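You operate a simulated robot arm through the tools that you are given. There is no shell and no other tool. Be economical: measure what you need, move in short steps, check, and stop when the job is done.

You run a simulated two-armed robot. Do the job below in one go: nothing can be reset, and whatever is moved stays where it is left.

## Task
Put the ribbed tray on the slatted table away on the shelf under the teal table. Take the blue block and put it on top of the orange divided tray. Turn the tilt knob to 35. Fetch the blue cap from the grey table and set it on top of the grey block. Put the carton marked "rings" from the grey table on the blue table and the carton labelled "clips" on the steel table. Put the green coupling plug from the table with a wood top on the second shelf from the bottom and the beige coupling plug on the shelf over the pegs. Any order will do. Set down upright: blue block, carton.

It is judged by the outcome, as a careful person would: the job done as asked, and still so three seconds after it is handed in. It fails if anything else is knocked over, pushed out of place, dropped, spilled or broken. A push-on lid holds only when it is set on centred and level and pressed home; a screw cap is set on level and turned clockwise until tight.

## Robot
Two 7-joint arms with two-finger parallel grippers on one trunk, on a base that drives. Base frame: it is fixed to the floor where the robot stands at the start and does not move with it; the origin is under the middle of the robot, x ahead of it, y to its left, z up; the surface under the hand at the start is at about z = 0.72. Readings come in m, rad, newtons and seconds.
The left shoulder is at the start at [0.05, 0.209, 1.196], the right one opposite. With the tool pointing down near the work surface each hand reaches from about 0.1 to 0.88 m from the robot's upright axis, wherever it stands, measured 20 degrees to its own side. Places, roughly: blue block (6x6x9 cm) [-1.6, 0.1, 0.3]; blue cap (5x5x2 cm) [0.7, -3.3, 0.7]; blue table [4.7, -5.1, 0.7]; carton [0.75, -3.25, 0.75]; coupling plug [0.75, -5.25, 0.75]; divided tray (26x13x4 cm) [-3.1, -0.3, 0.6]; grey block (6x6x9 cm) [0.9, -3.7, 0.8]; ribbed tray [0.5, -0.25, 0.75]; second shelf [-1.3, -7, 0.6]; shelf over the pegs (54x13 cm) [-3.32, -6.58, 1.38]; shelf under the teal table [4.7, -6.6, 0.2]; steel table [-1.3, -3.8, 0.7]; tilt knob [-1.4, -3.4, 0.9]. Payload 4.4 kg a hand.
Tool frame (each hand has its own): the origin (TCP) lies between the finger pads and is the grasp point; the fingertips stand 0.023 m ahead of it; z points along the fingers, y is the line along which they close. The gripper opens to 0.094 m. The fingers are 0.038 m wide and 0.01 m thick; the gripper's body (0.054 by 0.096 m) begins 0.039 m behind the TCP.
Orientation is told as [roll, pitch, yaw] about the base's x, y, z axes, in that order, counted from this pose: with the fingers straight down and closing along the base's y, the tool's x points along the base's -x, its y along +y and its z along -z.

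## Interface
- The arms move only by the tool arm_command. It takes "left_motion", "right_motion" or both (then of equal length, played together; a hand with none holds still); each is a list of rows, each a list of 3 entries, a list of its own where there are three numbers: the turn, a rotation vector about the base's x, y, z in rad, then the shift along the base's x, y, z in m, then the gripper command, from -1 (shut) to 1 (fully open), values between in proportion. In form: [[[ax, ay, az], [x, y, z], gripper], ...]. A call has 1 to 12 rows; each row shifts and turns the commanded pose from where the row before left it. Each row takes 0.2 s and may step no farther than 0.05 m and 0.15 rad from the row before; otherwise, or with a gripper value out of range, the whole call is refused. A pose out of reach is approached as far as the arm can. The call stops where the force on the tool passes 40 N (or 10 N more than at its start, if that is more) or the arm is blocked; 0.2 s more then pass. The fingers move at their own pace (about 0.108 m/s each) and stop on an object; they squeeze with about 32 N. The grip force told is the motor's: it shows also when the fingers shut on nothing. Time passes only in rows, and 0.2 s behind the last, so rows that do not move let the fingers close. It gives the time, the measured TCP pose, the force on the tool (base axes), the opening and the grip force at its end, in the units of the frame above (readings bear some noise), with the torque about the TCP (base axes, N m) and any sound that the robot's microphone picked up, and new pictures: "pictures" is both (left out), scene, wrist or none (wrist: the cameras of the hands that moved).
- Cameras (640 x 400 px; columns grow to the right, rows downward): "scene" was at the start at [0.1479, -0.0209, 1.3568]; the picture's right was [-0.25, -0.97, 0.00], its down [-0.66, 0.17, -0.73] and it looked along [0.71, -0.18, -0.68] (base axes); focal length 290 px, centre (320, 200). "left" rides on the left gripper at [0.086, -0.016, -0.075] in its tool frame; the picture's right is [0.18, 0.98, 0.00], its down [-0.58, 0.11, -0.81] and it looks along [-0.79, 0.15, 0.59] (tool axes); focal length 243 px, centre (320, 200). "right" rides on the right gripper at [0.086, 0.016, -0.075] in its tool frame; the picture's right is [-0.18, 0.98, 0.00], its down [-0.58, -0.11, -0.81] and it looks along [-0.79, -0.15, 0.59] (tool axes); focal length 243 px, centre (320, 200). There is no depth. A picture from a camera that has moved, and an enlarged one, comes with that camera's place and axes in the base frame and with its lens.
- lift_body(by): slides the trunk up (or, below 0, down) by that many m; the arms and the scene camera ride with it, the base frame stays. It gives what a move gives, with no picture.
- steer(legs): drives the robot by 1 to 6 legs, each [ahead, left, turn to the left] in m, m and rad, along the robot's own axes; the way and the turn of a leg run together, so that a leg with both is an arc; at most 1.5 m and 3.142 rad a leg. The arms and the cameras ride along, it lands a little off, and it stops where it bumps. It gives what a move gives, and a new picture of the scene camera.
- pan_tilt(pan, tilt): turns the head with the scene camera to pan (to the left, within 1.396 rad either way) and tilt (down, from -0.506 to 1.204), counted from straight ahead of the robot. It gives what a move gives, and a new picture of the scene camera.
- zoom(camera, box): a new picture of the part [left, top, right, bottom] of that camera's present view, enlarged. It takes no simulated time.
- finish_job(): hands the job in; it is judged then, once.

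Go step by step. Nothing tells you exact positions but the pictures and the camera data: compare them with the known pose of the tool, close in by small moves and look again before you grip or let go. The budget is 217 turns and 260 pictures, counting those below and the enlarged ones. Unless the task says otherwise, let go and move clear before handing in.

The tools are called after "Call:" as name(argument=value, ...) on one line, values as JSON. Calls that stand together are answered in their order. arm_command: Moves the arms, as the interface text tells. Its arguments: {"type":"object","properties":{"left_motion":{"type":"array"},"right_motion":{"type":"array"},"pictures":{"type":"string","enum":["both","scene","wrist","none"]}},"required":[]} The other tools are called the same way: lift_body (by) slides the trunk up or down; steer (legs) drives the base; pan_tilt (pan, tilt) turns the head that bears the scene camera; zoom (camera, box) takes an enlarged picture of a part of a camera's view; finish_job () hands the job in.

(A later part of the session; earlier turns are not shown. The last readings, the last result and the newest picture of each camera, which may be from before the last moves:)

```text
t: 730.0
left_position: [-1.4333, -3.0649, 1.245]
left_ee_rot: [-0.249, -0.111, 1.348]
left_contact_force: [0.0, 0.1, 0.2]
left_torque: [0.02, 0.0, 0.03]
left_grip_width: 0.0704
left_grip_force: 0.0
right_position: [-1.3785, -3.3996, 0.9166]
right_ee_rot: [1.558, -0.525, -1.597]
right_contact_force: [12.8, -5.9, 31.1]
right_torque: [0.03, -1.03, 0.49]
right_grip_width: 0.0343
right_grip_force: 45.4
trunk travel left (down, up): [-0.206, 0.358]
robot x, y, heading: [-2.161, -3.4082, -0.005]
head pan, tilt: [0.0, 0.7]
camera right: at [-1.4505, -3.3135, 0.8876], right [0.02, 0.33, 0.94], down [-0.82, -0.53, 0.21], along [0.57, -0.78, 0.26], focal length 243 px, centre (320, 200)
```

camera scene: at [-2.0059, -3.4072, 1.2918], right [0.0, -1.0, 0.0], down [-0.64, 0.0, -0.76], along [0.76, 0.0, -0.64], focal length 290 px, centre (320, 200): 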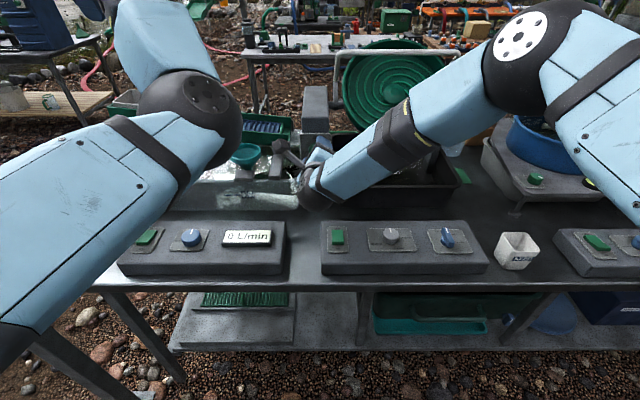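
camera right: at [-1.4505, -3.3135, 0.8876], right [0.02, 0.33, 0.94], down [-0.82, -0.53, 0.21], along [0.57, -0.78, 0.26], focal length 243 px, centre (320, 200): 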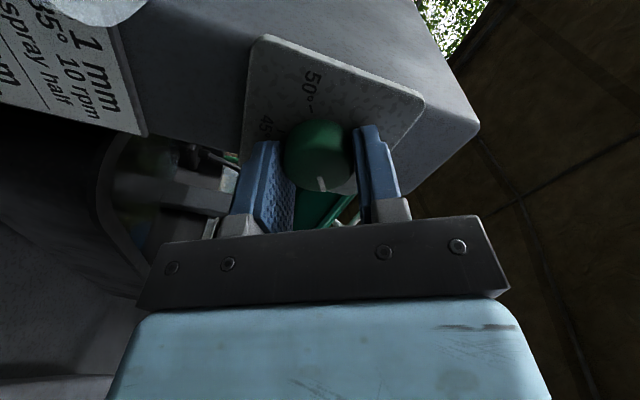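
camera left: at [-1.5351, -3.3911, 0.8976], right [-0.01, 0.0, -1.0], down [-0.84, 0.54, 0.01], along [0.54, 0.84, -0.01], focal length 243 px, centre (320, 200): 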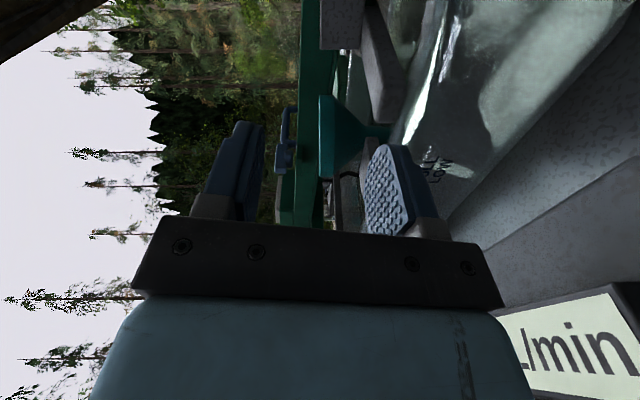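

It turned with the hand. I release, back off a bit and read the dial.

Call:
arm_command(right_motion=[[[0, 0, 0], [0, 0, 0], 0], [[0, 0, 0], [0, 0, 0], 0.2], [[0, 0, 0], [0, 0, 0], 0.2], [[0, 0, 0], [-0.01, 0, 0], 0.2]], pictures="none")

Call:
steer(legs=[[-0.12, 0, 0]])

Call:
zoom(camera="right", box=[200, 0, 440, 150])

Call:
zoom(camera="scene", box=[280, 90, 360, 170])

```text
t: 731.0
left_position: [-1.432, -3.0633, 1.243]
left_ee_rot: [-0.246, -0.111, 1.346]
left_contact_force: [-0.5, -0.9, 0.2]
left_torque: [-0.02, 0.01, 0.03]
left_grip_width: 0.0705
left_grip_force: 0.0
right_position: [-1.3876, -3.3986, 0.911]
right_ee_rot: [1.55, -0.525, -1.593]
right_contact_force: [-0.2, 0.1, -0.8]
right_torque: [0.01, 0.05, 0.01]
right_grip_width: 0.0564
right_grip_force: 0.1
trunk travel left (down, up): [-0.206, 0.358]
robot x, y, heading: [-2.1572, -3.4035, -0.003]
head pan, tilt: [0.0, 0.7]
```

```text
t: 732.2
left_position: [-1.5487, -3.0622, 1.2421]
left_ee_rot: [-0.245, -0.109, 1.346]
left_contact_force: [-1.3, -0.4, 0.7]
left_torque: [-0.01, -0.04, 0.0]
left_grip_width: 0.0706
left_grip_force: 0.1
right_position: [-1.5033, -3.3982, 0.9114]
right_ee_rot: [1.549, -0.525, -1.591]
right_contact_force: [-0.1, -0.4, 0.2]
right_torque: [-0.03, -0.01, 0.01]
right_grip_width: 0.0564
right_grip_force: 0.1
trunk travel left (down, up): [-0.206, 0.358]
robot x, y, heading: [-2.2747, -3.4062, -0.007]
head pan, tilt: [0.0, 0.7]
camera scene: at [-2.1244, -3.407, 1.292], right [0.0, -1.0, 0.0], down [-0.64, 0.0, -0.77], along [0.77, 0.0, -0.64], focal length 290 px, centre (320, 200)
```

scene: 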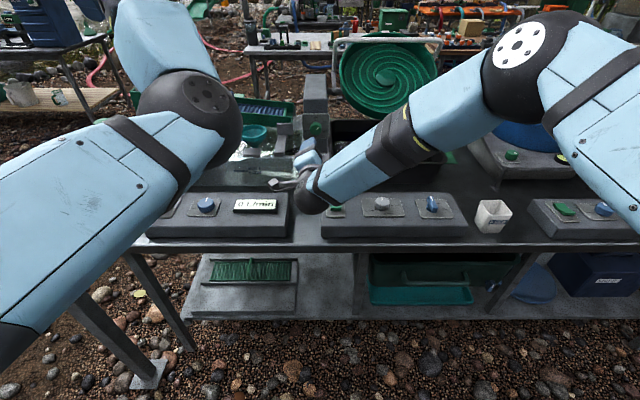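

```text
2.67 times, centred on (320, 75) of right
camera zoom: at [-1.577, -3.3122, 0.8831], right [0.03, 0.33, 0.94], down [-0.82, -0.53, 0.21], along [0.57, -0.78, 0.26], focal length 647 px, centre (320, 533)
```

zoom: 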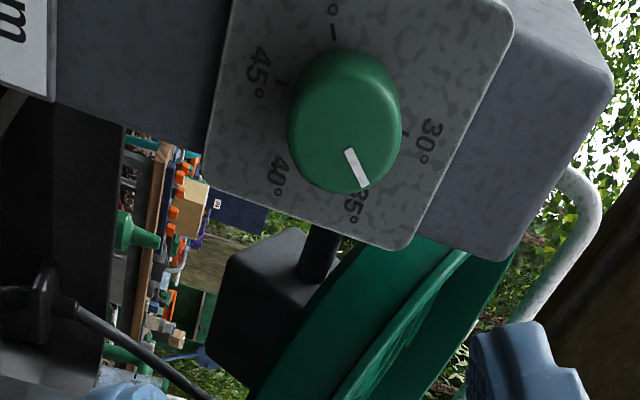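

```text
5.00 times, centred on (320, 130) of scene
camera zoom: at [-2.1244, -3.407, 1.292], right [0.0, -1.0, 0.0], down [-0.64, 0.0, -0.77], along [0.77, 0.0, -0.64], focal length 1452 px, centre (320, 550)
```

zoom: 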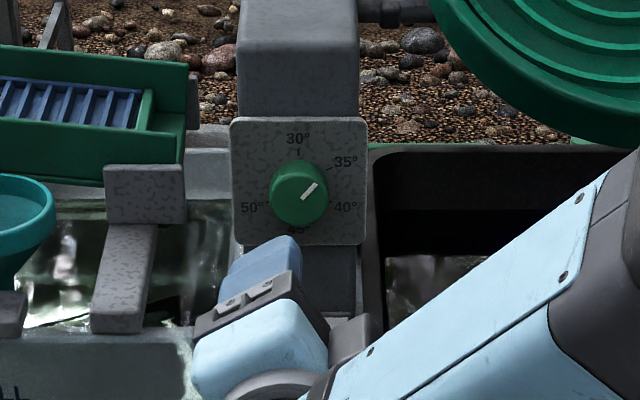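

The pointer is close to 35; I zoom in more to read it precisely.

Call:
zoom(camera="scene", box=[305, 102, 337, 128])

```text
15.38 times, centred on (321, 115) of scene
camera zoom: at [-2.1244, -3.407, 1.292], right [0.0, -1.0, 0.0], down [-0.64, 0.0, -0.77], along [0.77, 0.0, -0.64], focal length 4466 px, centre (305, 1508)
```

zoom: 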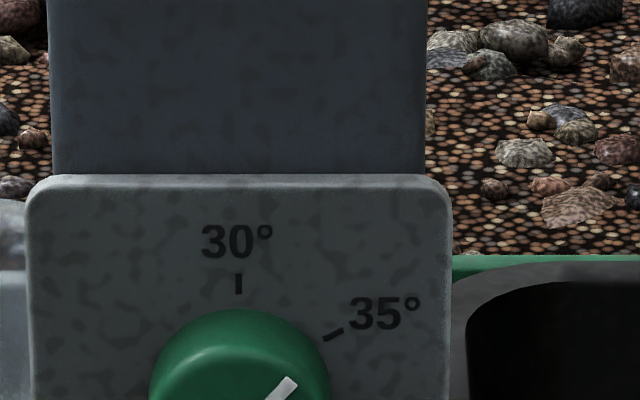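

Call:
zoom(camera="scene", box=[304, 113, 336, 137])

```text
16.00 times, centred on (320, 125) of scene
camera zoom: at [-2.1244, -3.407, 1.292], right [0.0, -1.0, 0.0], down [-0.64, 0.0, -0.77], along [0.77, 0.0, -0.64], focal length 4645 px, centre (320, 1400)
```

zoom: 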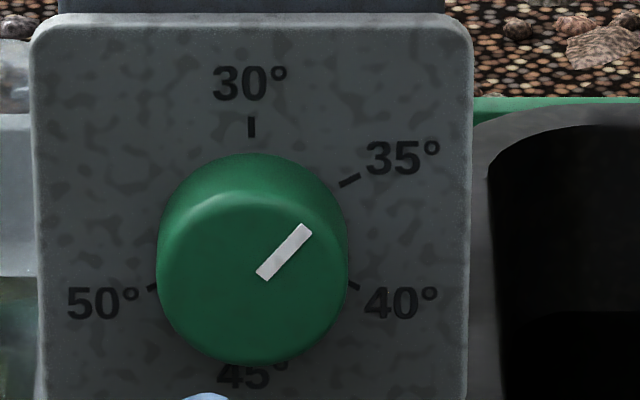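

The pointer reads 44° on the dial face, i.e. about 33.7; it needs ~16° more clockwise. I go in again.

Call:
arm_command(right_motion=[[[0, 0, 0], [0, 0, 0.003], 0.2], [[0, 0, 0], [0, 0, 0], 0.2]], pictures="none")

Call:
steer(legs=[[0.115, 0, 0.003]])

Call:
arm_command(right_motion=[[[0, 0, 0], [0.0, 0, 0], 0.2], [[0, 0, 0], [0, 0, 0], -0.4], [[0, 0, 0], [0, 0, 0], -1], [[0, 0, 0], [0, 0, 0], -1], [[0, 0, 0], [0, 0, 0], -1]], pictures="wrist")

```text
t: 732.8
left_position: [-1.5476, -3.0629, 1.2425]
left_ee_rot: [-0.246, -0.111, 1.345]
left_contact_force: [0.2, -0.5, -0.2]
left_torque: [0.02, -0.02, 0.0]
left_grip_width: 0.0705
left_grip_force: 0.0
right_position: [-1.5047, -3.3971, 0.9168]
right_ee_rot: [1.549, -0.525, -1.592]
right_contact_force: [-0.3, 0.4, 0.8]
right_torque: [-0.01, -0.02, 0.01]
right_grip_width: 0.0566
right_grip_force: 0.0
trunk travel left (down, up): [-0.206, 0.358]
robot x, y, heading: [-2.2733, -3.4058, -0.005]
head pan, tilt: [0.0, 0.7]
```

```text
t: 734.0
left_position: [-1.4341, -3.0612, 1.242]
left_ee_rot: [-0.246, -0.109, 1.35]
left_contact_force: [0.0, 1.6, 0.3]
left_torque: [0.02, 0.01, 0.01]
left_grip_width: 0.0704
left_grip_force: 0.0
right_position: [-1.3895, -3.3964, 0.9145]
right_ee_rot: [1.55, -0.526, -1.588]
right_contact_force: [0.2, 0.3, -0.3]
right_torque: [0.02, -0.02, 0.01]
right_grip_width: 0.0562
right_grip_force: 0.1
trunk travel left (down, up): [-0.206, 0.358]
robot x, y, heading: [-2.1603, -3.4073, -0.001]
head pan, tilt: [0.0, 0.7]
camera scene: at [-2.0093, -3.4068, 1.2919], right [0.0, -1.0, 0.0], down [-0.64, 0.0, -0.76], along [0.76, 0.0, -0.64], focal length 290 px, centre (320, 200)
```

scene: 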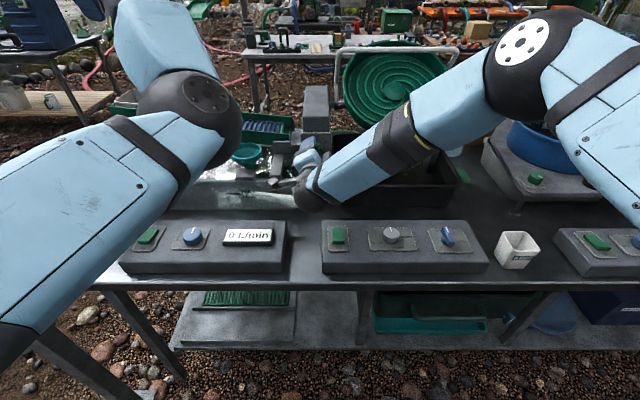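

```text
t: 735.2
left_position: [-1.4359, -3.0612, 1.2436]
left_ee_rot: [-0.247, -0.109, 1.349]
left_contact_force: [0.0, 1.3, -0.6]
left_torque: [0.0, 0.03, 0.01]
left_grip_width: 0.0705
left_grip_force: 0.0
right_position: [-1.3913, -3.3965, 0.9154]
right_ee_rot: [1.551, -0.526, -1.589]
right_contact_force: [-7.0, -3.2, -1.3]
right_torque: [-0.03, -0.35, -0.31]
right_grip_width: 0.0336
right_grip_force: 44.5
trunk travel left (down, up): [-0.206, 0.358]
robot x, y, heading: [-2.1619, -3.4082, -0.001]
head pan, tilt: [0.0, 0.7]
camera right: at [-1.4638, -3.3101, 0.8865], right [0.03, 0.33, 0.94], down [-0.82, -0.53, 0.21], along [0.57, -0.78, 0.26], focal length 243 px, centre (320, 200)
```

right: 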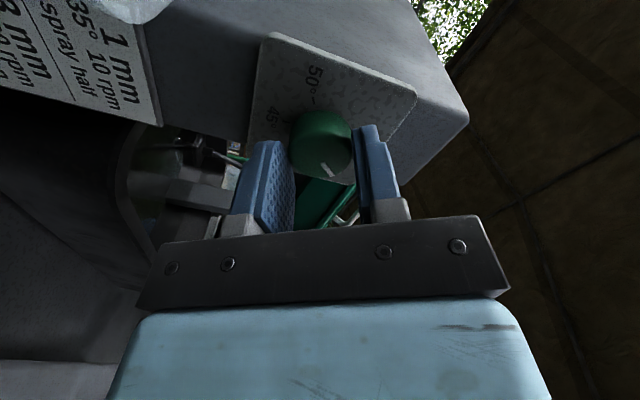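

Call:
arm_command(right_motion=[[[0.09, 0, 0], [0, 0, 0], -1], [[0.09, 0, 0], [0, 0, 0], -1], [[0.1, 0, 0], [0, 0, 0], -1], [[0, 0, 0], [0, 0, 0], -1], [[0, 0, 0], [0, 0, 0], -0.3], [[0, 0, 0], [0, 0, 0], -0.1], [[0, 0, 0], [0, 0, 0], 0.2], [[0, 0, 0], [-0.01, 0, 0], 0.2]], pictures="none")

Call:
steer(legs=[[-0.11, 0, 0]])

Call:
zoom(camera="scene", box=[304, 112, 336, 136])

```text
t: 737.0
left_position: [-1.4346, -3.0601, 1.2422]
left_ee_rot: [-0.246, -0.11, 1.349]
left_contact_force: [0.4, 1.0, 0.3]
left_torque: [0.02, -0.01, -0.01]
left_grip_width: 0.0705
left_grip_force: 0.0
right_position: [-1.401, -3.3951, 0.9146]
right_ee_rot: [1.546, -0.245, -1.589]
right_contact_force: [-0.1, 0.8, 0.3]
right_torque: [-0.01, -0.02, 0.01]
right_grip_width: 0.0564
right_grip_force: 0.0
trunk travel left (down, up): [-0.206, 0.358]
robot x, y, heading: [-2.1664, -3.4057, -0.0]
head pan, tilt: [0.0, 0.7]
```

```text
t: 738.2
left_position: [-1.5439, -3.0598, 1.2423]
left_ee_rot: [-0.247, -0.111, 1.35]
left_contact_force: [0.4, 0.3, 0.8]
left_torque: [0.01, 0.01, -0.02]
left_grip_width: 0.0706
left_grip_force: 0.0
right_position: [-1.5081, -3.3947, 0.9159]
right_ee_rot: [1.545, -0.247, -1.585]
right_contact_force: [0.0, -0.7, 0.6]
right_torque: [0.0, 0.0, 0.03]
right_grip_width: 0.0568
right_grip_force: 0.0
trunk travel left (down, up): [-0.206, 0.358]
robot x, y, heading: [-2.2694, -3.4068, 0.005]
head pan, tilt: [0.0, 0.7]
camera scene: at [-2.1183, -3.4066, 1.292], right [0.0, -1.0, 0.0], down [-0.64, 0.0, -0.77], along [0.77, 0.0, -0.64], focal length 290 px, centre (320, 200)
```

scene: 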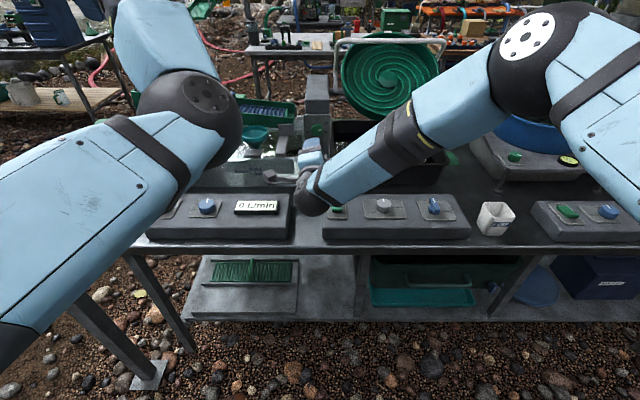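

```text
16.00 times, centred on (320, 124) of scene
camera zoom: at [-2.1183, -3.4066, 1.292], right [0.0, -1.0, 0.0], down [-0.64, 0.0, -0.77], along [0.77, 0.0, -0.64], focal length 4645 px, centre (320, 1416)
```

zoom: 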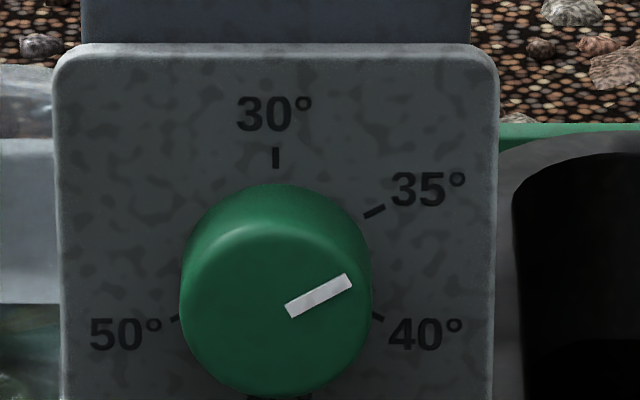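

The pointer reads 59° on the face – i.e. 35. Now the last job, the blue block. I restore the right hand, raise the trunk and drive north.

Call:
lift_body(by=0.3)

Call:
arm_command(right_motion=[[[0.022, 0.143, 0], [-0.022, 0, 0.02], 0.4], [[0.022, 0.143, 0], [-0.022, 0, 0.02], 0.4], [[0.022, 0.143, 0], [-0.022, 0, 0.02], 0.4], [[0.022, 0.143, 0], [-0.022, 0, 0.02], 0.4], [[0.022, 0.143, 0], [-0.022, 0, 0.02], 0.4], [[0.022, 0.143, 0], [-0.022, 0, 0.02], 0.4], [[0.022, 0.143, 0], [-0.022, -0.01, 0.02], 0.4], [[0.022, 0.143, 0], [-0.022, -0.01, 0.02], 0.4], [[0.022, 0.143, 0], [-0.02, -0.01, 0.02], 0.4], [[0.022, 0.143, 0], [-0.02, -0.01, 0.02], 0.4], [[0.022, 0.141, 0], [-0.02, -0.01, 0.02], 0.4], [[0, 0, 0], [0, 0, 0], 0.4]], pictures="none")

```text
t: 741.2
left_position: [-1.5426, -3.0594, 1.5416]
left_ee_rot: [-0.247, -0.11, 1.352]
left_contact_force: [-0.7, 0.3, 0.3]
left_torque: [0.0, 0.02, -0.01]
left_grip_width: 0.0705
left_grip_force: 0.1
right_position: [-1.5079, -3.3933, 1.2155]
right_ee_rot: [1.545, -0.245, -1.586]
right_contact_force: [0.1, 0.1, 0.9]
right_torque: [0.02, 0.01, 0.0]
right_grip_width: 0.0565
right_grip_force: 0.1
trunk travel left (down, up): [-0.506, 0.058]
robot x, y, heading: [-2.2707, -3.4031, 0.002]
head pan, tilt: [0.0, 0.7]
```

```text
t: 743.8
left_position: [-1.5435, -3.0594, 1.5425]
left_ee_rot: [-0.245, -0.107, 1.352]
left_contact_force: [0.1, 0.3, -0.4]
left_torque: [0.0, -0.01, -0.01]
left_grip_width: 0.0704
left_grip_force: 0.1
right_position: [-1.7442, -3.4437, 1.4352]
right_ee_rot: [-0.012, 0.14, -1.478]
right_contact_force: [-0.9, 0.1, 0.3]
right_torque: [-0.02, 0.03, 0.04]
right_grip_width: 0.0655
right_grip_force: 0.0
trunk travel left (down, up): [-0.506, 0.058]
robot x, y, heading: [-2.2707, -3.4077, 0.007]
head pan, tilt: [0.0, 0.7]
```

Call:
arm_command(right_motion=[[[-0.07, 0, -0.045], [0, 0, 0], 0.4], [[-0.07, 0, -0.045], [0, 0, 0], 0.4], [[0, 0, 0], [0, 0, 0], 0.4]], pictures="none")

Call:
steer(legs=[[-0.22, -0.15, 0], [0, 0, 1.571], [1.5, 0, 0], [1.0, 0, 0]])

Call:
pan_tilt(pan=-0.5, tilt=0.65)

```text
t: 744.6
left_position: [-1.5437, -3.06, 1.5427]
left_ee_rot: [-0.247, -0.109, 1.351]
left_contact_force: [-0.7, 0.3, 0.0]
left_torque: [0.0, -0.03, 0.02]
left_grip_width: 0.0705
left_grip_force: 0.0
right_position: [-1.7442, -3.4459, 1.4341]
right_ee_rot: [-0.016, -0.003, -1.569]
right_contact_force: [0.5, -0.6, -0.1]
right_torque: [0.0, 0.0, 0.0]
right_grip_width: 0.0658
right_grip_force: 0.0
trunk travel left (down, up): [-0.506, 0.058]
robot x, y, heading: [-2.2686, -3.4074, 0.0]
head pan, tilt: [0.0, 0.7]
```

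```text
t: 762.2
left_position: [-2.8521, -0.3343, 1.5427]
left_ee_rot: [-0.245, -0.111, 2.928]
left_contact_force: [-1.4, -0.4, -0.3]
left_torque: [0.02, -0.01, 0.01]
left_grip_width: 0.0704
left_grip_force: 0.1
right_position: [-2.4666, -0.5331, 1.4344]
right_ee_rot: [-0.015, 0.0, 0.01]
right_contact_force: [-0.7, 0.6, 0.3]
right_torque: [-0.02, 0.0, 0.03]
right_grip_width: 0.0659
right_grip_force: 0.0
trunk travel left (down, up): [-0.506, 0.058]
robot x, y, heading: [-2.5004, -1.0579, 1.579]
head pan, tilt: [0.0, 0.7]
camera scene: at [-2.5019, -0.9083, 1.592], right [1.0, 0.01, 0.0], down [0.01, -0.64, -0.77], along [-0.01, 0.77, -0.64], focal length 290 px, centre (320, 200)
```

scene: 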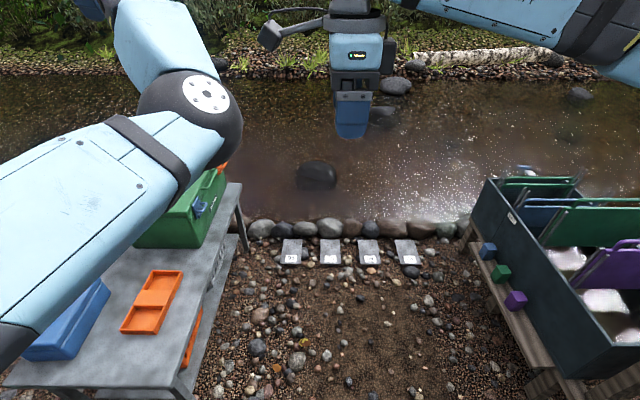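

```text
t: 763.2
left_position: [-2.853, -0.3349, 1.5425]
left_ee_rot: [-0.246, -0.111, 2.93]
left_contact_force: [-0.7, 0.3, 0.6]
left_torque: [-0.02, -0.03, 0.01]
left_grip_width: 0.0705
left_grip_force: 0.1
right_position: [-2.4657, -0.5329, 1.4342]
right_ee_rot: [-0.015, -0.002, 0.007]
right_contact_force: [-0.2, -0.3, 0.3]
right_torque: [-0.02, 0.0, -0.01]
right_grip_width: 0.0656
right_grip_force: 0.2
trunk travel left (down, up): [-0.506, 0.058]
robot x, y, heading: [-2.5009, -1.061, 1.585]
head pan, tilt: [-0.499, 0.649]
camera scene: at [-2.4604, -0.916, 1.5963], right [0.88, -0.47, 0.0], down [-0.28, -0.53, -0.8], along [0.38, 0.7, -0.6], focal length 290 px, centre (320, 200)
```

scene: 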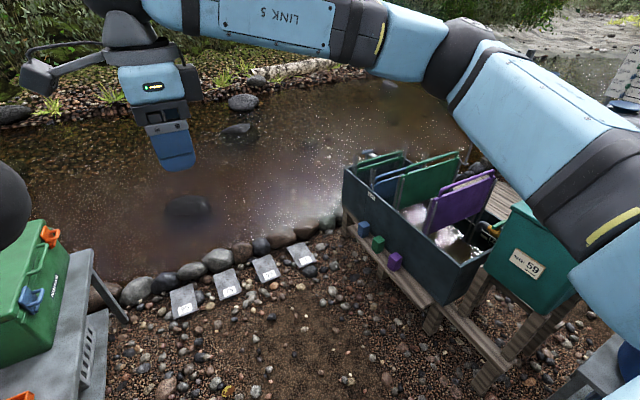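

The blue block stands on the low ledge of the trough near [-1.54,0.19,0.3]; the orange divided tray lies on the table to my left. I swing the left arm aside and move to face the block.

Call:
arm_command(left_motion=[[[0, 0, 0], [-0.042, -0.017, 0], 0.5], [[0, 0, 0], [-0.042, -0.017, 0], 0.5], [[0, 0, 0], [-0.042, -0.017, 0], 0.5], [[0, 0, 0], [-0.042, -0.017, 0], 0.5], [[0, 0, 0], [-0.042, -0.017, 0], 0.5], [[0, 0, 0], [-0.042, -0.017, 0], 0.5], [[0, 0, 0], [0, 0, 0], 0.5]], pictures="none")

Call:
steer(legs=[[0.9, -0.45, 0], [0, 0, -1.185]])

```text
t: 764.8
left_position: [-3.1031, -0.4345, 1.5462]
left_ee_rot: [-0.248, -0.107, 2.926]
left_contact_force: [0.1, 0.1, 0.5]
left_torque: [-0.03, 0.02, -0.01]
left_grip_width: 0.0708
left_grip_force: 0.1
right_position: [-2.4644, -0.5322, 1.4344]
right_ee_rot: [-0.018, 0.0, 0.009]
right_contact_force: [-0.2, -0.4, 0.3]
right_torque: [-0.01, 0.01, 0.01]
right_grip_width: 0.0656
right_grip_force: 0.1
trunk travel left (down, up): [-0.506, 0.058]
robot x, y, heading: [-2.4968, -1.0616, 1.577]
head pan, tilt: [-0.499, 0.649]
```

```text
t: 773.0
left_position: [-1.7152, 0.6573, 1.5445]
left_ee_rot: [-0.245, -0.107, 1.757]
left_contact_force: [-0.7, 0.4, -0.7]
left_torque: [0.01, -0.01, 0.0]
left_grip_width: 0.0704
left_grip_force: 0.0
right_position: [-1.5572, 0.0294, 1.4341]
right_ee_rot: [-0.018, 0.0, -1.16]
right_contact_force: [0.4, 0.0, -0.4]
right_torque: [-0.03, -0.02, 0.0]
right_grip_width: 0.0659
right_grip_force: 0.0
trunk travel left (down, up): [-0.506, 0.058]
robot x, y, heading: [-2.0549, -0.1434, 0.412]
head pan, tilt: [-0.499, 0.649]
camera scene: at [-1.9069, -0.1249, 1.5963], right [-0.09, -1.0, 0.0], down [-0.6, 0.05, -0.8], along [0.79, -0.07, -0.6], focal length 290 px, centre (320, 200)
```

scene: 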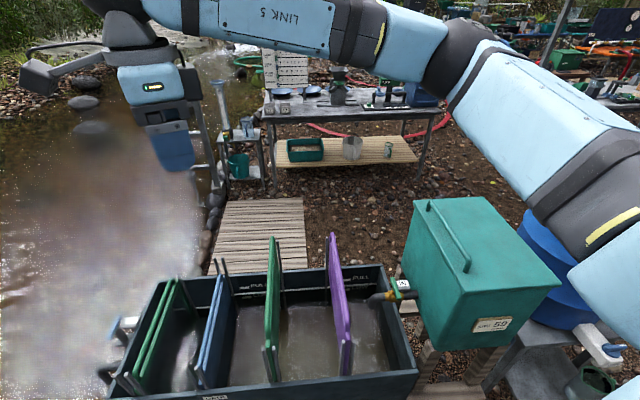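

I lower the trunk and bring the right hand down in front of the ledge, leaning it away from the trough wall.

Call:
lift_body(by=-0.4)

Call:
arm_command(right_motion=[[[0, 0, 0.129], [-0.0114, 0.0157, -0.037], 0.7], [[0, 0, 0.129], [-0.0114, 0.0157, -0.037], 0.7], [[0, 0, 0.129], [-0.0114, 0.0157, -0.037], 0.7], [[0, 0, 0.129], [-0.0114, 0.0157, -0.037], 0.7], [[0, 0, 0.129], [-0.0114, 0.0157, -0.037], 0.7], [[0, 0, 0.129], [-0.0114, 0.0157, -0.037], 0.7], [[0, 0, 0.129], [-0.0114, 0.0157, -0.037], 0.7], [[0, 0, 0.129], [-0.0114, 0.0157, -0.037], 0.7], [[0, 0, 0.129], [-0.0114, 0.0157, -0.037], 0.7], [[0, -0.15, 0], [0, 0, 0], 0.7], [[0, -0.15, 0], [0, 0, 0], 0.7], [[0, -0.15, 0], [0, 0, 0], 0.7]], pictures="wrist")

Call:
pan_tilt(pan=0.0, tilt=1.0)

```text
t: 776.8
left_position: [-1.7164, 0.6563, 1.1457]
left_ee_rot: [-0.245, -0.11, 1.757]
left_contact_force: [0.2, 0.3, -0.4]
left_torque: [-0.01, -0.01, 0.0]
left_grip_width: 0.0705
left_grip_force: 0.1
right_position: [-1.5568, 0.0306, 1.0344]
right_ee_rot: [-0.017, 0.001, -1.16]
right_contact_force: [0.2, 0.2, -0.1]
right_torque: [-0.02, 0.01, -0.03]
right_grip_width: 0.0659
right_grip_force: 0.0
trunk travel left (down, up): [-0.106, 0.458]
robot x, y, heading: [-2.0586, -0.1377, 0.408]
head pan, tilt: [-0.499, 0.649]
```

```text
t: 779.4
left_position: [-1.7154, 0.6559, 1.1451]
left_ee_rot: [-0.247, -0.105, 1.758]
left_contact_force: [0.7, 0.0, 0.3]
left_torque: [-0.01, -0.02, -0.01]
left_grip_width: 0.0705
left_grip_force: 0.1
right_position: [-1.6601, 0.1716, 0.7014]
right_ee_rot: [-0.016, -0.455, -0.001]
right_contact_force: [0.3, 0.4, 0.0]
right_torque: [-0.02, 0.03, 0.02]
right_grip_width: 0.08
right_grip_force: 0.1
trunk travel left (down, up): [-0.106, 0.458]
robot x, y, heading: [-2.0586, -0.1427, 0.41]
head pan, tilt: [-0.499, 0.649]
camera right: at [-1.77, 0.1895, 0.7296], right [0.17, 0.98, 0.07], down [0.17, -0.1, 0.98], along [0.97, -0.16, -0.18], focal length 243 px, centre (320, 200)
```

right: 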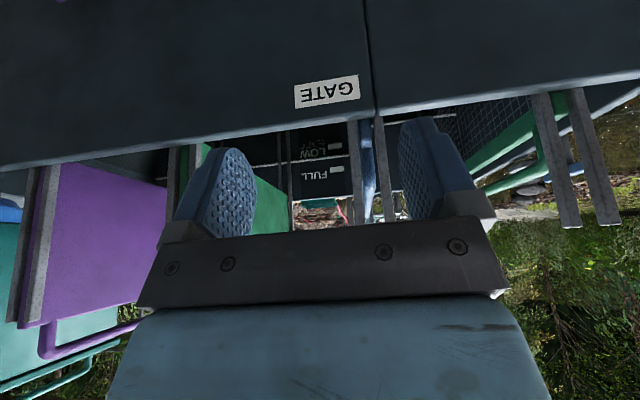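

```text
t: 780.4
left_position: [-1.7148, 0.6562, 1.1451]
left_ee_rot: [-0.245, -0.11, 1.758]
left_contact_force: [-0.5, -0.8, 0.9]
left_torque: [0.0, 0.01, 0.02]
left_grip_width: 0.0704
left_grip_force: 0.1
right_position: [-1.6589, 0.1713, 0.7024]
right_ee_rot: [-0.017, -0.451, 0.0]
right_contact_force: [0.3, 0.2, -0.1]
right_torque: [-0.02, 0.01, 0.0]
right_grip_width: 0.0798
right_grip_force: 0.1
trunk travel left (down, up): [-0.106, 0.458]
robot x, y, heading: [-2.0574, -0.1427, 0.412]
head pan, tilt: [0.0, 1.0]
camera scene: at [-1.9292, -0.0898, 1.1686], right [0.4, -0.92, 0.0], down [-0.77, -0.33, -0.54], along [0.5, 0.21, -0.84], focal length 290 px, centre (320, 200)
```

scene: 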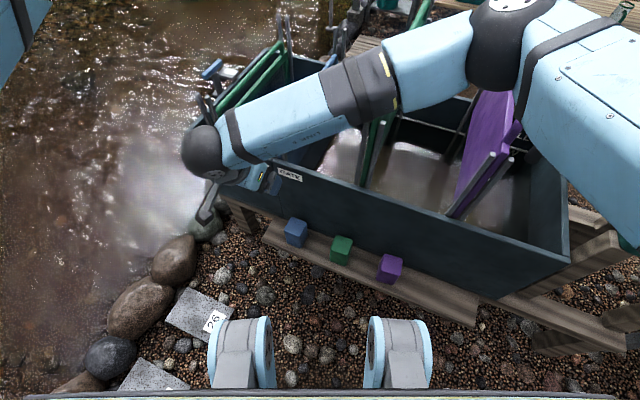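

The blue block is at about [-1.555,0.148,0.30]. I reposition a bit further back so the arm stays clear of the trough gates.

Call:
steer(legs=[[-0.148, 0.144, 0], [0, 0, -0.21]])

Call:
lift_body(by=-0.1)

Call:
arm_command(right_motion=[[[0, 0, 0.035], [0.0315, -0.001, -0.0295], 0.7], [[0, 0, 0.035], [0.0315, -0.001, -0.0295], 0.7], [[0, 0, 0.035], [0.0315, -0.001, -0.0295], 0.7], [[0, 0, 0.035], [0.0315, -0.001, -0.0295], 0.7], [[0, 0, 0.035], [0.0315, -0.001, -0.0295], 0.7], [[0, 0, 0.035], [0.0315, -0.001, -0.0295], 0.7], [[0, 0, 0], [0, 0, 0], 0.7]], pictures="wrist")

```text
t: 783.0
left_position: [-1.7432, 0.6376, 1.1442]
left_ee_rot: [-0.246, -0.111, 1.543]
left_contact_force: [-0.1, 0.6, 0.6]
left_torque: [0.0, -0.01, 0.0]
left_grip_width: 0.0705
left_grip_force: 0.1
right_position: [-1.7915, 0.1516, 0.7006]
right_ee_rot: [-0.018, -0.449, -0.216]
right_contact_force: [0.6, -0.6, -0.6]
right_torque: [-0.02, 0.03, 0.01]
right_grip_width: 0.0797
right_grip_force: 0.0
trunk travel left (down, up): [-0.106, 0.458]
robot x, y, heading: [-2.2448, -0.07, 0.195]
head pan, tilt: [0.0, 1.0]
camera scene: at [-2.1112, -0.045, 1.1685], right [0.19, -0.98, 0.0], down [-0.83, -0.16, -0.54], along [0.53, 0.1, -0.84], focal length 290 px, centre (320, 200)
```

scene: 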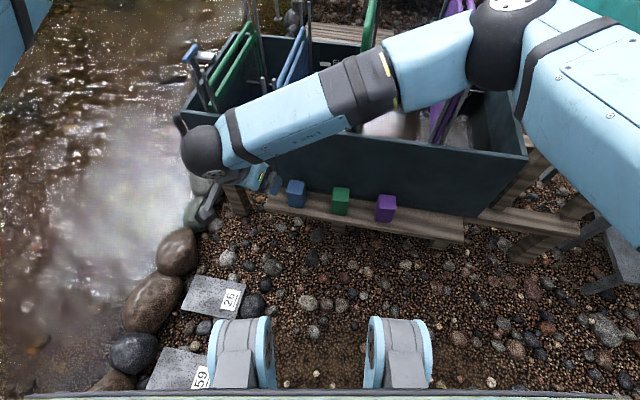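

```text
t: 784.4
left_position: [-1.7444, 0.6383, 1.0462]
left_ee_rot: [-0.247, -0.11, 1.543]
left_contact_force: [0.5, 0.2, -0.1]
left_torque: [0.01, -0.03, -0.04]
left_grip_width: 0.0706
left_grip_force: 0.1
right_position: [-1.7923, 0.1521, 0.6021]
right_ee_rot: [-0.015, -0.45, -0.216]
right_contact_force: [-0.2, -0.1, 0.1]
right_torque: [-0.01, -0.02, 0.03]
right_grip_width: 0.0798
right_grip_force: 0.0
trunk travel left (down, up): [-0.006, 0.558]
robot x, y, heading: [-2.2494, -0.0712, 0.192]
head pan, tilt: [0.0, 1.0]
```

```text
t: 786.0
left_position: [-1.7442, 0.6389, 1.0467]
left_ee_rot: [-0.248, -0.108, 1.543]
left_contact_force: [-0.8, -0.2, 0.8]
left_torque: [-0.03, 0.01, 0.02]
left_grip_width: 0.0706
left_grip_force: 0.0
right_position: [-1.6016, 0.1459, 0.425]
right_ee_rot: [-0.015, -0.45, -0.002]
right_contact_force: [0.0, -0.1, 0.0]
right_torque: [-0.03, 0.02, -0.01]
right_grip_width: 0.0797
right_grip_force: 0.0
trunk travel left (down, up): [-0.006, 0.558]
robot x, y, heading: [-2.2471, -0.0709, 0.193]
head pan, tilt: [0.0, 1.0]
camera right: at [-1.7117, 0.1649, 0.4537], right [0.18, 0.98, 0.07], down [0.17, -0.1, 0.98], along [0.97, -0.16, -0.18], focal length 243 px, centre (320, 200)
```

right: 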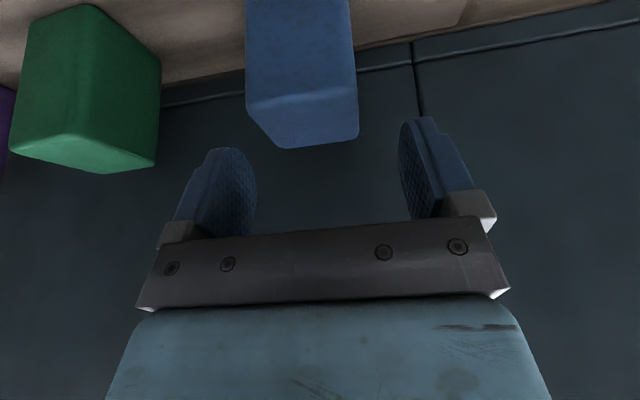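

The block's top is at z≈0.372, centre [-1.562,0.137], turned slightly (−0.12). I align and move in along the tool axis.

Call:
arm_command(right_motion=[[[0, 0, -0.06], [-0.006, -0.004, 0.01], 1], [[0, 0, -0.06], [-0.006, -0.005, 0.008], 1], [[0, 0, 0], [0.0174, 0, -0.036], 1], [[0, 0, 0], [0.0174, 0, -0.036], 1], [[0, 0, 0], [0.0174, 0, -0.036], 1], [[0, 0, 0], [0, 0, 0], 1]], pictures="wrist")

```text
t: 787.1
left_position: [-1.7426, 0.6384, 1.0452]
left_ee_rot: [-0.242, -0.109, 1.545]
left_contact_force: [1.1, -0.9, -0.8]
left_torque: [-0.01, 0.05, 0.01]
left_grip_width: 0.0704
left_grip_force: 0.0
right_position: [-1.5768, 0.1454, 0.3626]
right_ee_rot: [-0.01, -0.45, -0.113]
right_contact_force: [-4.7, -0.9, 15.5]
right_torque: [0.32, 0.43, 0.11]
right_grip_width: 0.0939
right_grip_force: 0.0
right hand out of reach, approached as far as the arm can: row 5
trunk travel left (down, up): [-0.006, 0.558]
robot x, y, heading: [-2.2458, -0.0705, 0.195]
head pan, tilt: [0.0, 1.0]
stopped in row 5 (right hand): the force on the tool passed its limit at 79 N (the readings are from after the stop); the commanded pose is now the measured one
camera right: at [-1.6842, 0.1751, 0.3919], right [0.28, 0.96, 0.07], down [0.16, -0.12, 0.98], along [0.95, -0.26, -0.19], focal length 243 px, centre (320, 200)
```

right: 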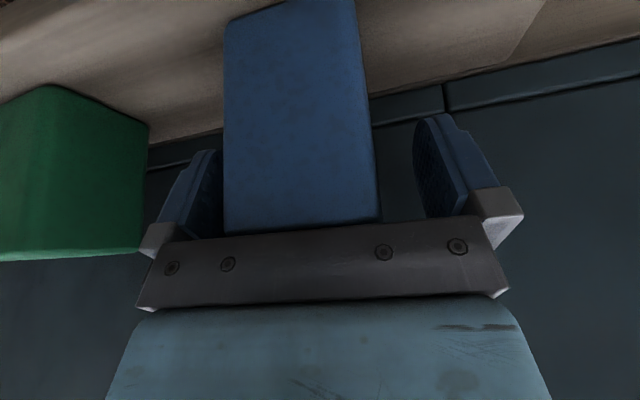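

The palm is touching the block's top, so this is deep enough. I ease off a few mm, centre and grip.

Call:
arm_command(right_motion=[[[0, 0, 0], [-0.003, -0.007, 0.007], 1], [[0, 0, 0], [0, 0, 0], 0.2], [[0, 0, 0], [0, 0, 0], -1], [[0, 0, 0], [0, 0, 0], -1], [[0, 0, 0], [0, 0, 0], -1]], pictures="none")

```text
t: 788.3
left_position: [-1.743, 0.6382, 1.0445]
left_ee_rot: [-0.244, -0.11, 1.542]
left_contact_force: [-0.2, 0.4, 0.6]
left_torque: [-0.01, 0.01, 0.0]
left_grip_width: 0.0707
left_grip_force: 0.0
right_position: [-1.5806, 0.1374, 0.3677]
right_ee_rot: [-0.012, -0.449, -0.111]
right_contact_force: [-1.1, 0.2, 1.0]
right_torque: [0.1, 0.07, 0.02]
right_grip_width: 0.0555
right_grip_force: 32.2
trunk travel left (down, up): [-0.006, 0.558]
robot x, y, heading: [-2.2459, -0.0724, 0.194]
head pan, tilt: [0.0, 1.0]
```

Gripped (0.0555). I lift and check.

Call:
arm_command(right_motion=[[[0, 0, 0], [-0.005, 0, 0.03], -1], [[0, 0, 0], [-0.01, 0, 0.04], -1], [[0, 0, 0], [-0.02, 0, 0.04], -1], [[0, 0, 0], [-0.02, 0, 0.04], -1], [[0, 0, 0], [0, 0, 0], -1]], pictures="wrist")

Call:
lift_body(by=0.4)

```text
t: 789.5
left_position: [-1.7422, 0.6375, 1.0455]
left_ee_rot: [-0.245, -0.11, 1.543]
left_contact_force: [0.2, -0.5, -0.7]
left_torque: [0.03, 0.03, -0.04]
left_grip_width: 0.0706
left_grip_force: 0.0
right_position: [-1.6343, 0.138, 0.5196]
right_ee_rot: [-0.012, -0.449, -0.113]
right_contact_force: [0.4, -0.5, -1.7]
right_torque: [0.0, 0.0, -0.03]
right_grip_width: 0.0559
right_grip_force: 32.1
trunk travel left (down, up): [-0.006, 0.558]
robot x, y, heading: [-2.2452, -0.0687, 0.192]
head pan, tilt: [0.0, 1.0]
camera right: at [-1.7423, 0.1693, 0.5487], right [0.28, 0.96, 0.07], down [0.16, -0.12, 0.98], along [0.95, -0.27, -0.19], focal length 243 px, centre (320, 200)
```

right: 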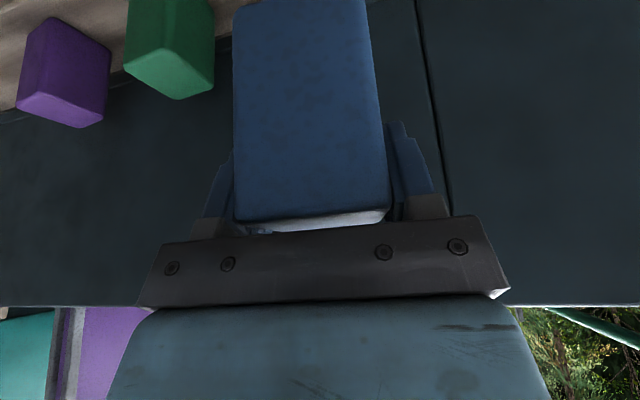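

```text
t: 793.3
left_position: [-1.7429, 0.637, 1.4433]
left_ee_rot: [-0.243, -0.107, 1.543]
left_contact_force: [1.2, 1.4, -0.6]
left_torque: [-0.02, -0.01, -0.02]
left_grip_width: 0.0705
left_grip_force: 0.1
right_position: [-1.6345, 0.1398, 0.919]
right_ee_rot: [-0.013, -0.447, -0.114]
right_contact_force: [-0.4, -0.1, -1.0]
right_torque: [0.0, -0.01, -0.02]
right_grip_width: 0.0562
right_grip_force: 31.6
trunk travel left (down, up): [-0.406, 0.158]
robot x, y, heading: [-2.2446, -0.0701, 0.196]
head pan, tilt: [0.0, 1.0]
```

The block is held upright. I raise a bit more, turn to face the table with the divided tray.

Call:
lift_body(by=0.1)

Call:
steer(legs=[[0, 0, 2.946], [0.08, 0.43, 0]])

Call:
zoom(camera="scene", box=[160, 60, 480, 260])

```text
t: 794.6
left_position: [-1.7427, 0.6371, 1.5436]
left_ee_rot: [-0.244, -0.109, 1.542]
left_contact_force: [0.4, 0.0, 0.0]
left_torque: [0.0, 0.02, 0.0]
left_grip_width: 0.0703
left_grip_force: 0.1
right_position: [-1.6348, 0.1391, 1.0195]
right_ee_rot: [-0.012, -0.446, -0.114]
right_contact_force: [0.4, 0.3, -1.3]
right_torque: [-0.01, -0.01, -0.01]
right_grip_width: 0.0559
right_grip_force: 32.0
trunk travel left (down, up): [-0.506, 0.058]
robot x, y, heading: [-2.2447, -0.073, 0.188]
head pan, tilt: [0.0, 1.0]
```

```text
t: 805.7
left_position: [-3.0326, -1.0441, 1.5447]
left_ee_rot: [-0.245, -0.108, -1.869]
left_contact_force: [-0.4, 0.3, 0.8]
left_torque: [0.0, -0.04, -0.04]
left_grip_width: 0.0705
left_grip_force: 0.0
right_position: [-3.0033, -0.5331, 1.0199]
right_ee_rot: [-0.012, -0.448, 2.757]
right_contact_force: [0.6, 0.0, -2.3]
right_torque: [0.01, 0.02, -0.01]
right_grip_width: 0.0557
right_grip_force: 31.9
trunk travel left (down, up): [-0.506, 0.058]
robot x, y, heading: [-2.3611, -0.4937, 3.061]
head pan, tilt: [0.0, 1.0]
camera scene: at [-2.4945, -0.4839, 1.5685], right [0.08, 1.0, 0.0], down [0.84, -0.07, -0.54], along [-0.54, 0.04, -0.84], focal length 290 px, centre (320, 200)
```

scene: 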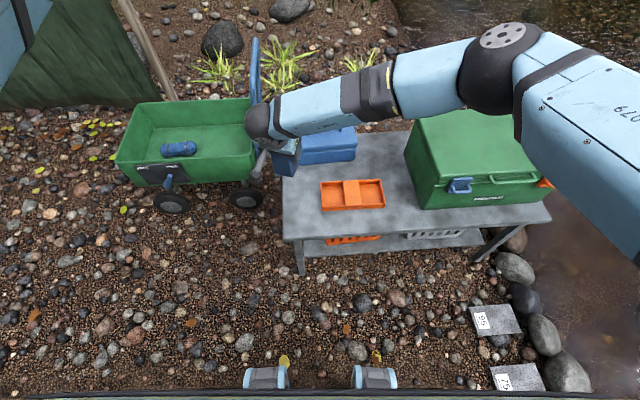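

```text
2.00 times, centred on (320, 160) of scene
camera zoom: at [-2.4945, -0.4839, 1.5685], right [0.08, 1.0, 0.0], down [0.84, -0.07, -0.54], along [-0.54, 0.04, -0.84], focal length 581 px, centre (320, 280)
```

zoom: 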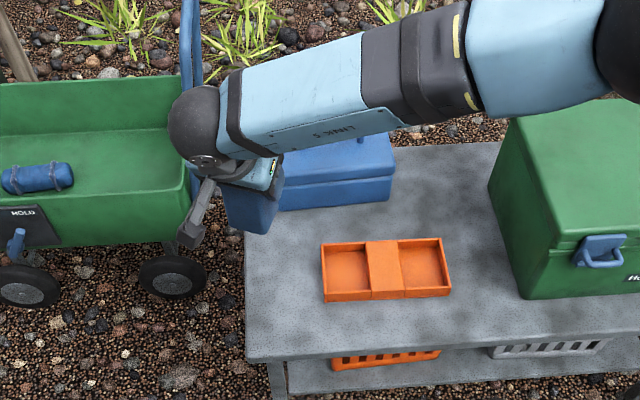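

The tray's raised middle (about 8 cm wide) is centred near [-3.143,-0.304]. I bring the block over it, aligned, and lower the trunk.

Call:
arm_command(right_motion=[[[0, 0, 0.064], [-0.0233, 0.0382, 0], -1], [[0, 0, 0.064], [-0.0233, 0.0382, 0], -1], [[0, 0, 0.064], [-0.0233, 0.0382, 0], -1], [[0, 0, 0.064], [-0.0233, 0.0382, 0], -1], [[0, 0, 0.064], [-0.0233, 0.0382, 0], -1], [[0, 0, 0.064], [-0.0233, 0.0382, 0], -1], [[0, 0, 0], [0, 0, 0], -1]], pictures="none")

Call:
lift_body(by=-0.24)

Call:
arm_command(right_motion=[[[0, 0, 0], [0, 0, 0], -1]], pictures="both")

```text
t: 807.3
left_position: [-3.0313, -1.0431, 1.544]
left_ee_rot: [-0.245, -0.107, -1.869]
left_contact_force: [-0.6, 0.0, -0.1]
left_torque: [0.01, -0.03, -0.02]
left_grip_width: 0.0705
left_grip_force: 0.0
right_position: [-3.1448, -0.3046, 1.0198]
right_ee_rot: [-0.012, -0.448, -3.14]
right_contact_force: [0.0, 0.3, -1.9]
right_torque: [0.03, 0.01, -0.02]
right_grip_width: 0.0557
right_grip_force: 31.7
trunk travel left (down, up): [-0.506, 0.058]
robot x, y, heading: [-2.3563, -0.4947, 3.064]
head pan, tilt: [0.0, 1.0]
```

```text
t: 809.8
left_position: [-3.0333, -1.0429, 1.3051]
left_ee_rot: [-0.244, -0.109, -1.869]
left_contact_force: [-0.3, 0.7, 0.5]
left_torque: [-0.03, -0.01, -0.02]
left_grip_width: 0.0704
left_grip_force: 0.1
right_position: [-3.1446, -0.303, 0.7796]
right_ee_rot: [-0.014, -0.448, -3.141]
right_contact_force: [0.1, -0.6, -1.6]
right_torque: [-0.01, 0.01, 0.0]
right_grip_width: 0.0555
right_grip_force: 31.3
trunk travel left (down, up): [-0.266, 0.298]
robot x, y, heading: [-2.3598, -0.4913, 3.061]
head pan, tilt: [0.0, 1.0]
```

```text
t: 810.2
left_position: [-3.0328, -1.0423, 1.3049]
left_ee_rot: [-0.244, -0.109, -1.869]
left_contact_force: [0.2, 0.4, 0.2]
left_torque: [0.01, -0.02, 0.01]
left_grip_width: 0.0705
left_grip_force: 0.1
right_position: [-3.1444, -0.3044, 0.779]
right_ee_rot: [-0.013, -0.449, -3.144]
right_contact_force: [-0.4, -0.3, -2.1]
right_torque: [0.02, 0.02, -0.01]
right_grip_width: 0.0557
right_grip_force: 31.9
trunk travel left (down, up): [-0.266, 0.298]
robot x, y, heading: [-2.3522, -0.4955, 3.066]
head pan, tilt: [0.0, 1.0]
camera scene: at [-2.4947, -0.4841, 1.3285], right [0.08, 1.0, 0.0], down [0.84, -0.06, -0.54], along [-0.54, 0.04, -0.84], focal length 290 px, centre (320, 200)
camera right: at [-3.0346, -0.3202, 0.8084], right [-0.17, -0.98, 0.07], down [-0.17, 0.1, 0.98], along [-0.97, 0.16, -0.19], focal length 243 px, centre (320, 200)
```

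scene: 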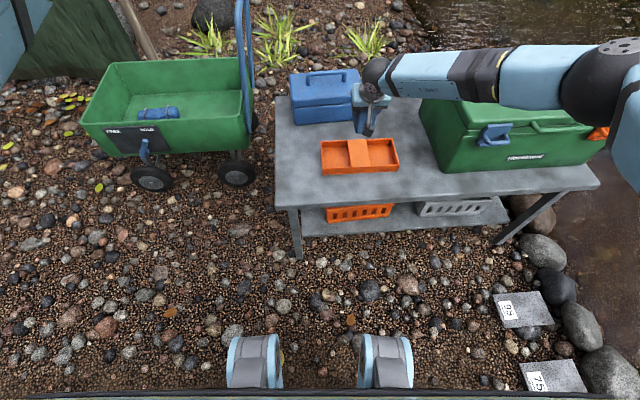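
right: 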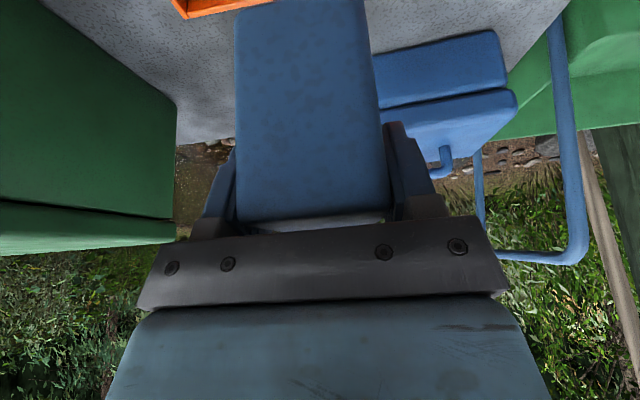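

Tray top is at z≈0.585 and its middle right below. I shift +2 cm in x and lower.

Call:
arm_command(right_motion=[[[0, 0, 0], [0.01, 0, -0.03], -1], [[0, 0, 0], [0.01, 0, -0.03], -1], [[0, 0, 0], [0, 0, -0.025], -1], [[0, 0, 0], [0, 0, 0], -1]], pictures="none")

Call:
zoom(camera="scene", box=[300, 70, 440, 190])

```text
t: 811.2
left_position: [-3.0326, -1.0424, 1.3055]
left_ee_rot: [-0.244, -0.109, -1.871]
left_contact_force: [-0.9, 0.3, 0.3]
left_torque: [-0.01, -0.01, 0.02]
left_grip_width: 0.0705
left_grip_force: 0.1
right_position: [-3.1213, -0.3039, 0.6935]
right_ee_rot: [-0.011, -0.448, -3.141]
right_contact_force: [0.3, 0.4, -1.2]
right_torque: [0.01, -0.02, 0.0]
right_grip_width: 0.0557
right_grip_force: 31.9
trunk travel left (down, up): [-0.266, 0.298]
robot x, y, heading: [-2.3555, -0.4935, 3.061]
head pan, tilt: [0.0, 1.0]
```

```text
3.33 times, centred on (370, 130) of scene
camera zoom: at [-2.4943, -0.4841, 1.3286], right [0.08, 1.0, 0.0], down [0.84, -0.06, -0.54], along [-0.54, 0.04, -0.84], focal length 968 px, centre (153, 433)
```

zoom: 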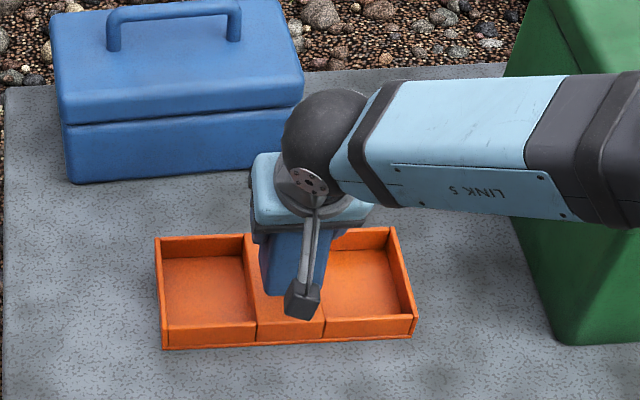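

Well placed over the middle. Lower to contact.

Call:
arm_command(right_motion=[[[0, 0, 0], [0, 0, -0.008], -1], [[0, 0, 0], [0, 0, -0.006], -1], [[0, 0, 0], [0, 0, -0.004], -1], [[0, 0, 0], [0, 0, -0.003], -1], [[0, 0, 0], [0, 0, 0], -1]], pictures="none")

```text
t: 812.4
left_position: [-3.0332, -1.0421, 1.3042]
left_ee_rot: [-0.246, -0.107, -1.87]
left_contact_force: [0.0, 0.5, -0.5]
left_torque: [-0.01, 0.0, 0.0]
left_grip_width: 0.0705
left_grip_force: 0.1
right_position: [-3.123, -0.3042, 0.6734]
right_ee_rot: [-0.012, -0.449, -3.141]
right_contact_force: [0.1, 0.6, -1.5]
right_torque: [-0.02, 0.04, -0.01]
right_grip_width: 0.0559
right_grip_force: 32.1
trunk travel left (down, up): [-0.266, 0.298]
robot x, y, heading: [-2.3615, -0.4986, 3.065]
head pan, tilt: [0.0, 1.0]
```

Call:
arm_command(right_motion=[[[0, 0, 0], [0, 0, -0.004], -1], [[0, 0, 0], [0, 0, -0.004], -1], [[0, 0, 0], [0, 0, -0.003], -1], [[0, 0, 0], [0, 0, 0], -1]], pictures="none")

```text
t: 813.4
left_position: [-3.0322, -1.0434, 1.3043]
left_ee_rot: [-0.244, -0.109, -1.869]
left_contact_force: [0.3, -0.6, 0.2]
left_torque: [-0.01, -0.02, -0.04]
left_grip_width: 0.0704
left_grip_force: 0.0
right_position: [-3.1239, -0.3049, 0.6621]
right_ee_rot: [-0.011, -0.446, -3.141]
right_contact_force: [0.7, 0.5, -1.8]
right_torque: [0.01, -0.02, 0.0]
right_grip_width: 0.0559
right_grip_force: 31.7
trunk travel left (down, up): [-0.266, 0.298]
robot x, y, heading: [-2.3585, -0.4953, 3.066]
head pan, tilt: [0.0, 1.0]
```

Call:
arm_command(right_motion=[[[0, 0, 0], [0, 0, -0.004], -1], [[0, 0, 0], [0, 0, -0.004], -1], [[0, 0, 0], [0, 0, -0.004], -1], [[0, 0, 0], [0, 0, -0.003], -1], [[0, 0, 0], [0, 0, 0], -1]], pictures="none")

Call:
zoom(camera="scene", box=[310, 100, 410, 185])

```text
t: 814.6
left_position: [-3.0285, -1.0443, 1.3062]
left_ee_rot: [-0.248, -0.108, -1.87]
left_contact_force: [-0.3, -1.0, 1.0]
left_torque: [0.01, -0.03, -0.01]
left_grip_width: 0.0707
left_grip_force: 0.0
right_position: [-3.1243, -0.3038, 0.6524]
right_ee_rot: [-0.014, -0.453, -3.143]
right_contact_force: [-4.3, -0.4, 24.1]
right_torque: [-0.59, 0.21, -0.09]
right_grip_width: 0.0555
right_grip_force: 31.9
trunk travel left (down, up): [-0.266, 0.298]
robot x, y, heading: [-2.3584, -0.498, 3.059]
head pan, tilt: [0.0, 1.0]
```

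```text
4.71 times, centred on (360, 142) of scene
camera zoom: at [-2.4915, -0.4849, 1.3291], right [0.08, 1.0, 0.0], down [0.84, -0.06, -0.54], along [-0.54, 0.04, -0.84], focal length 1366 px, centre (132, 471)
```

zoom: 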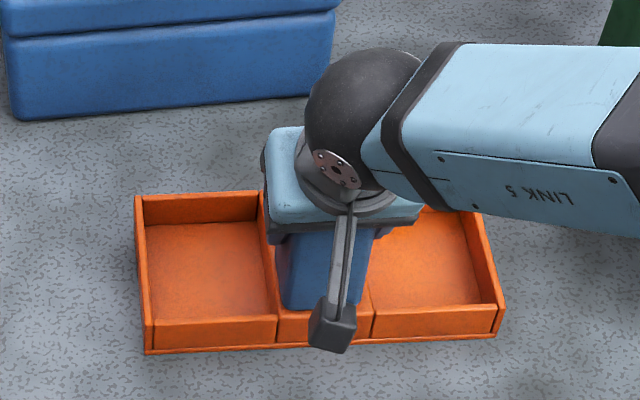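

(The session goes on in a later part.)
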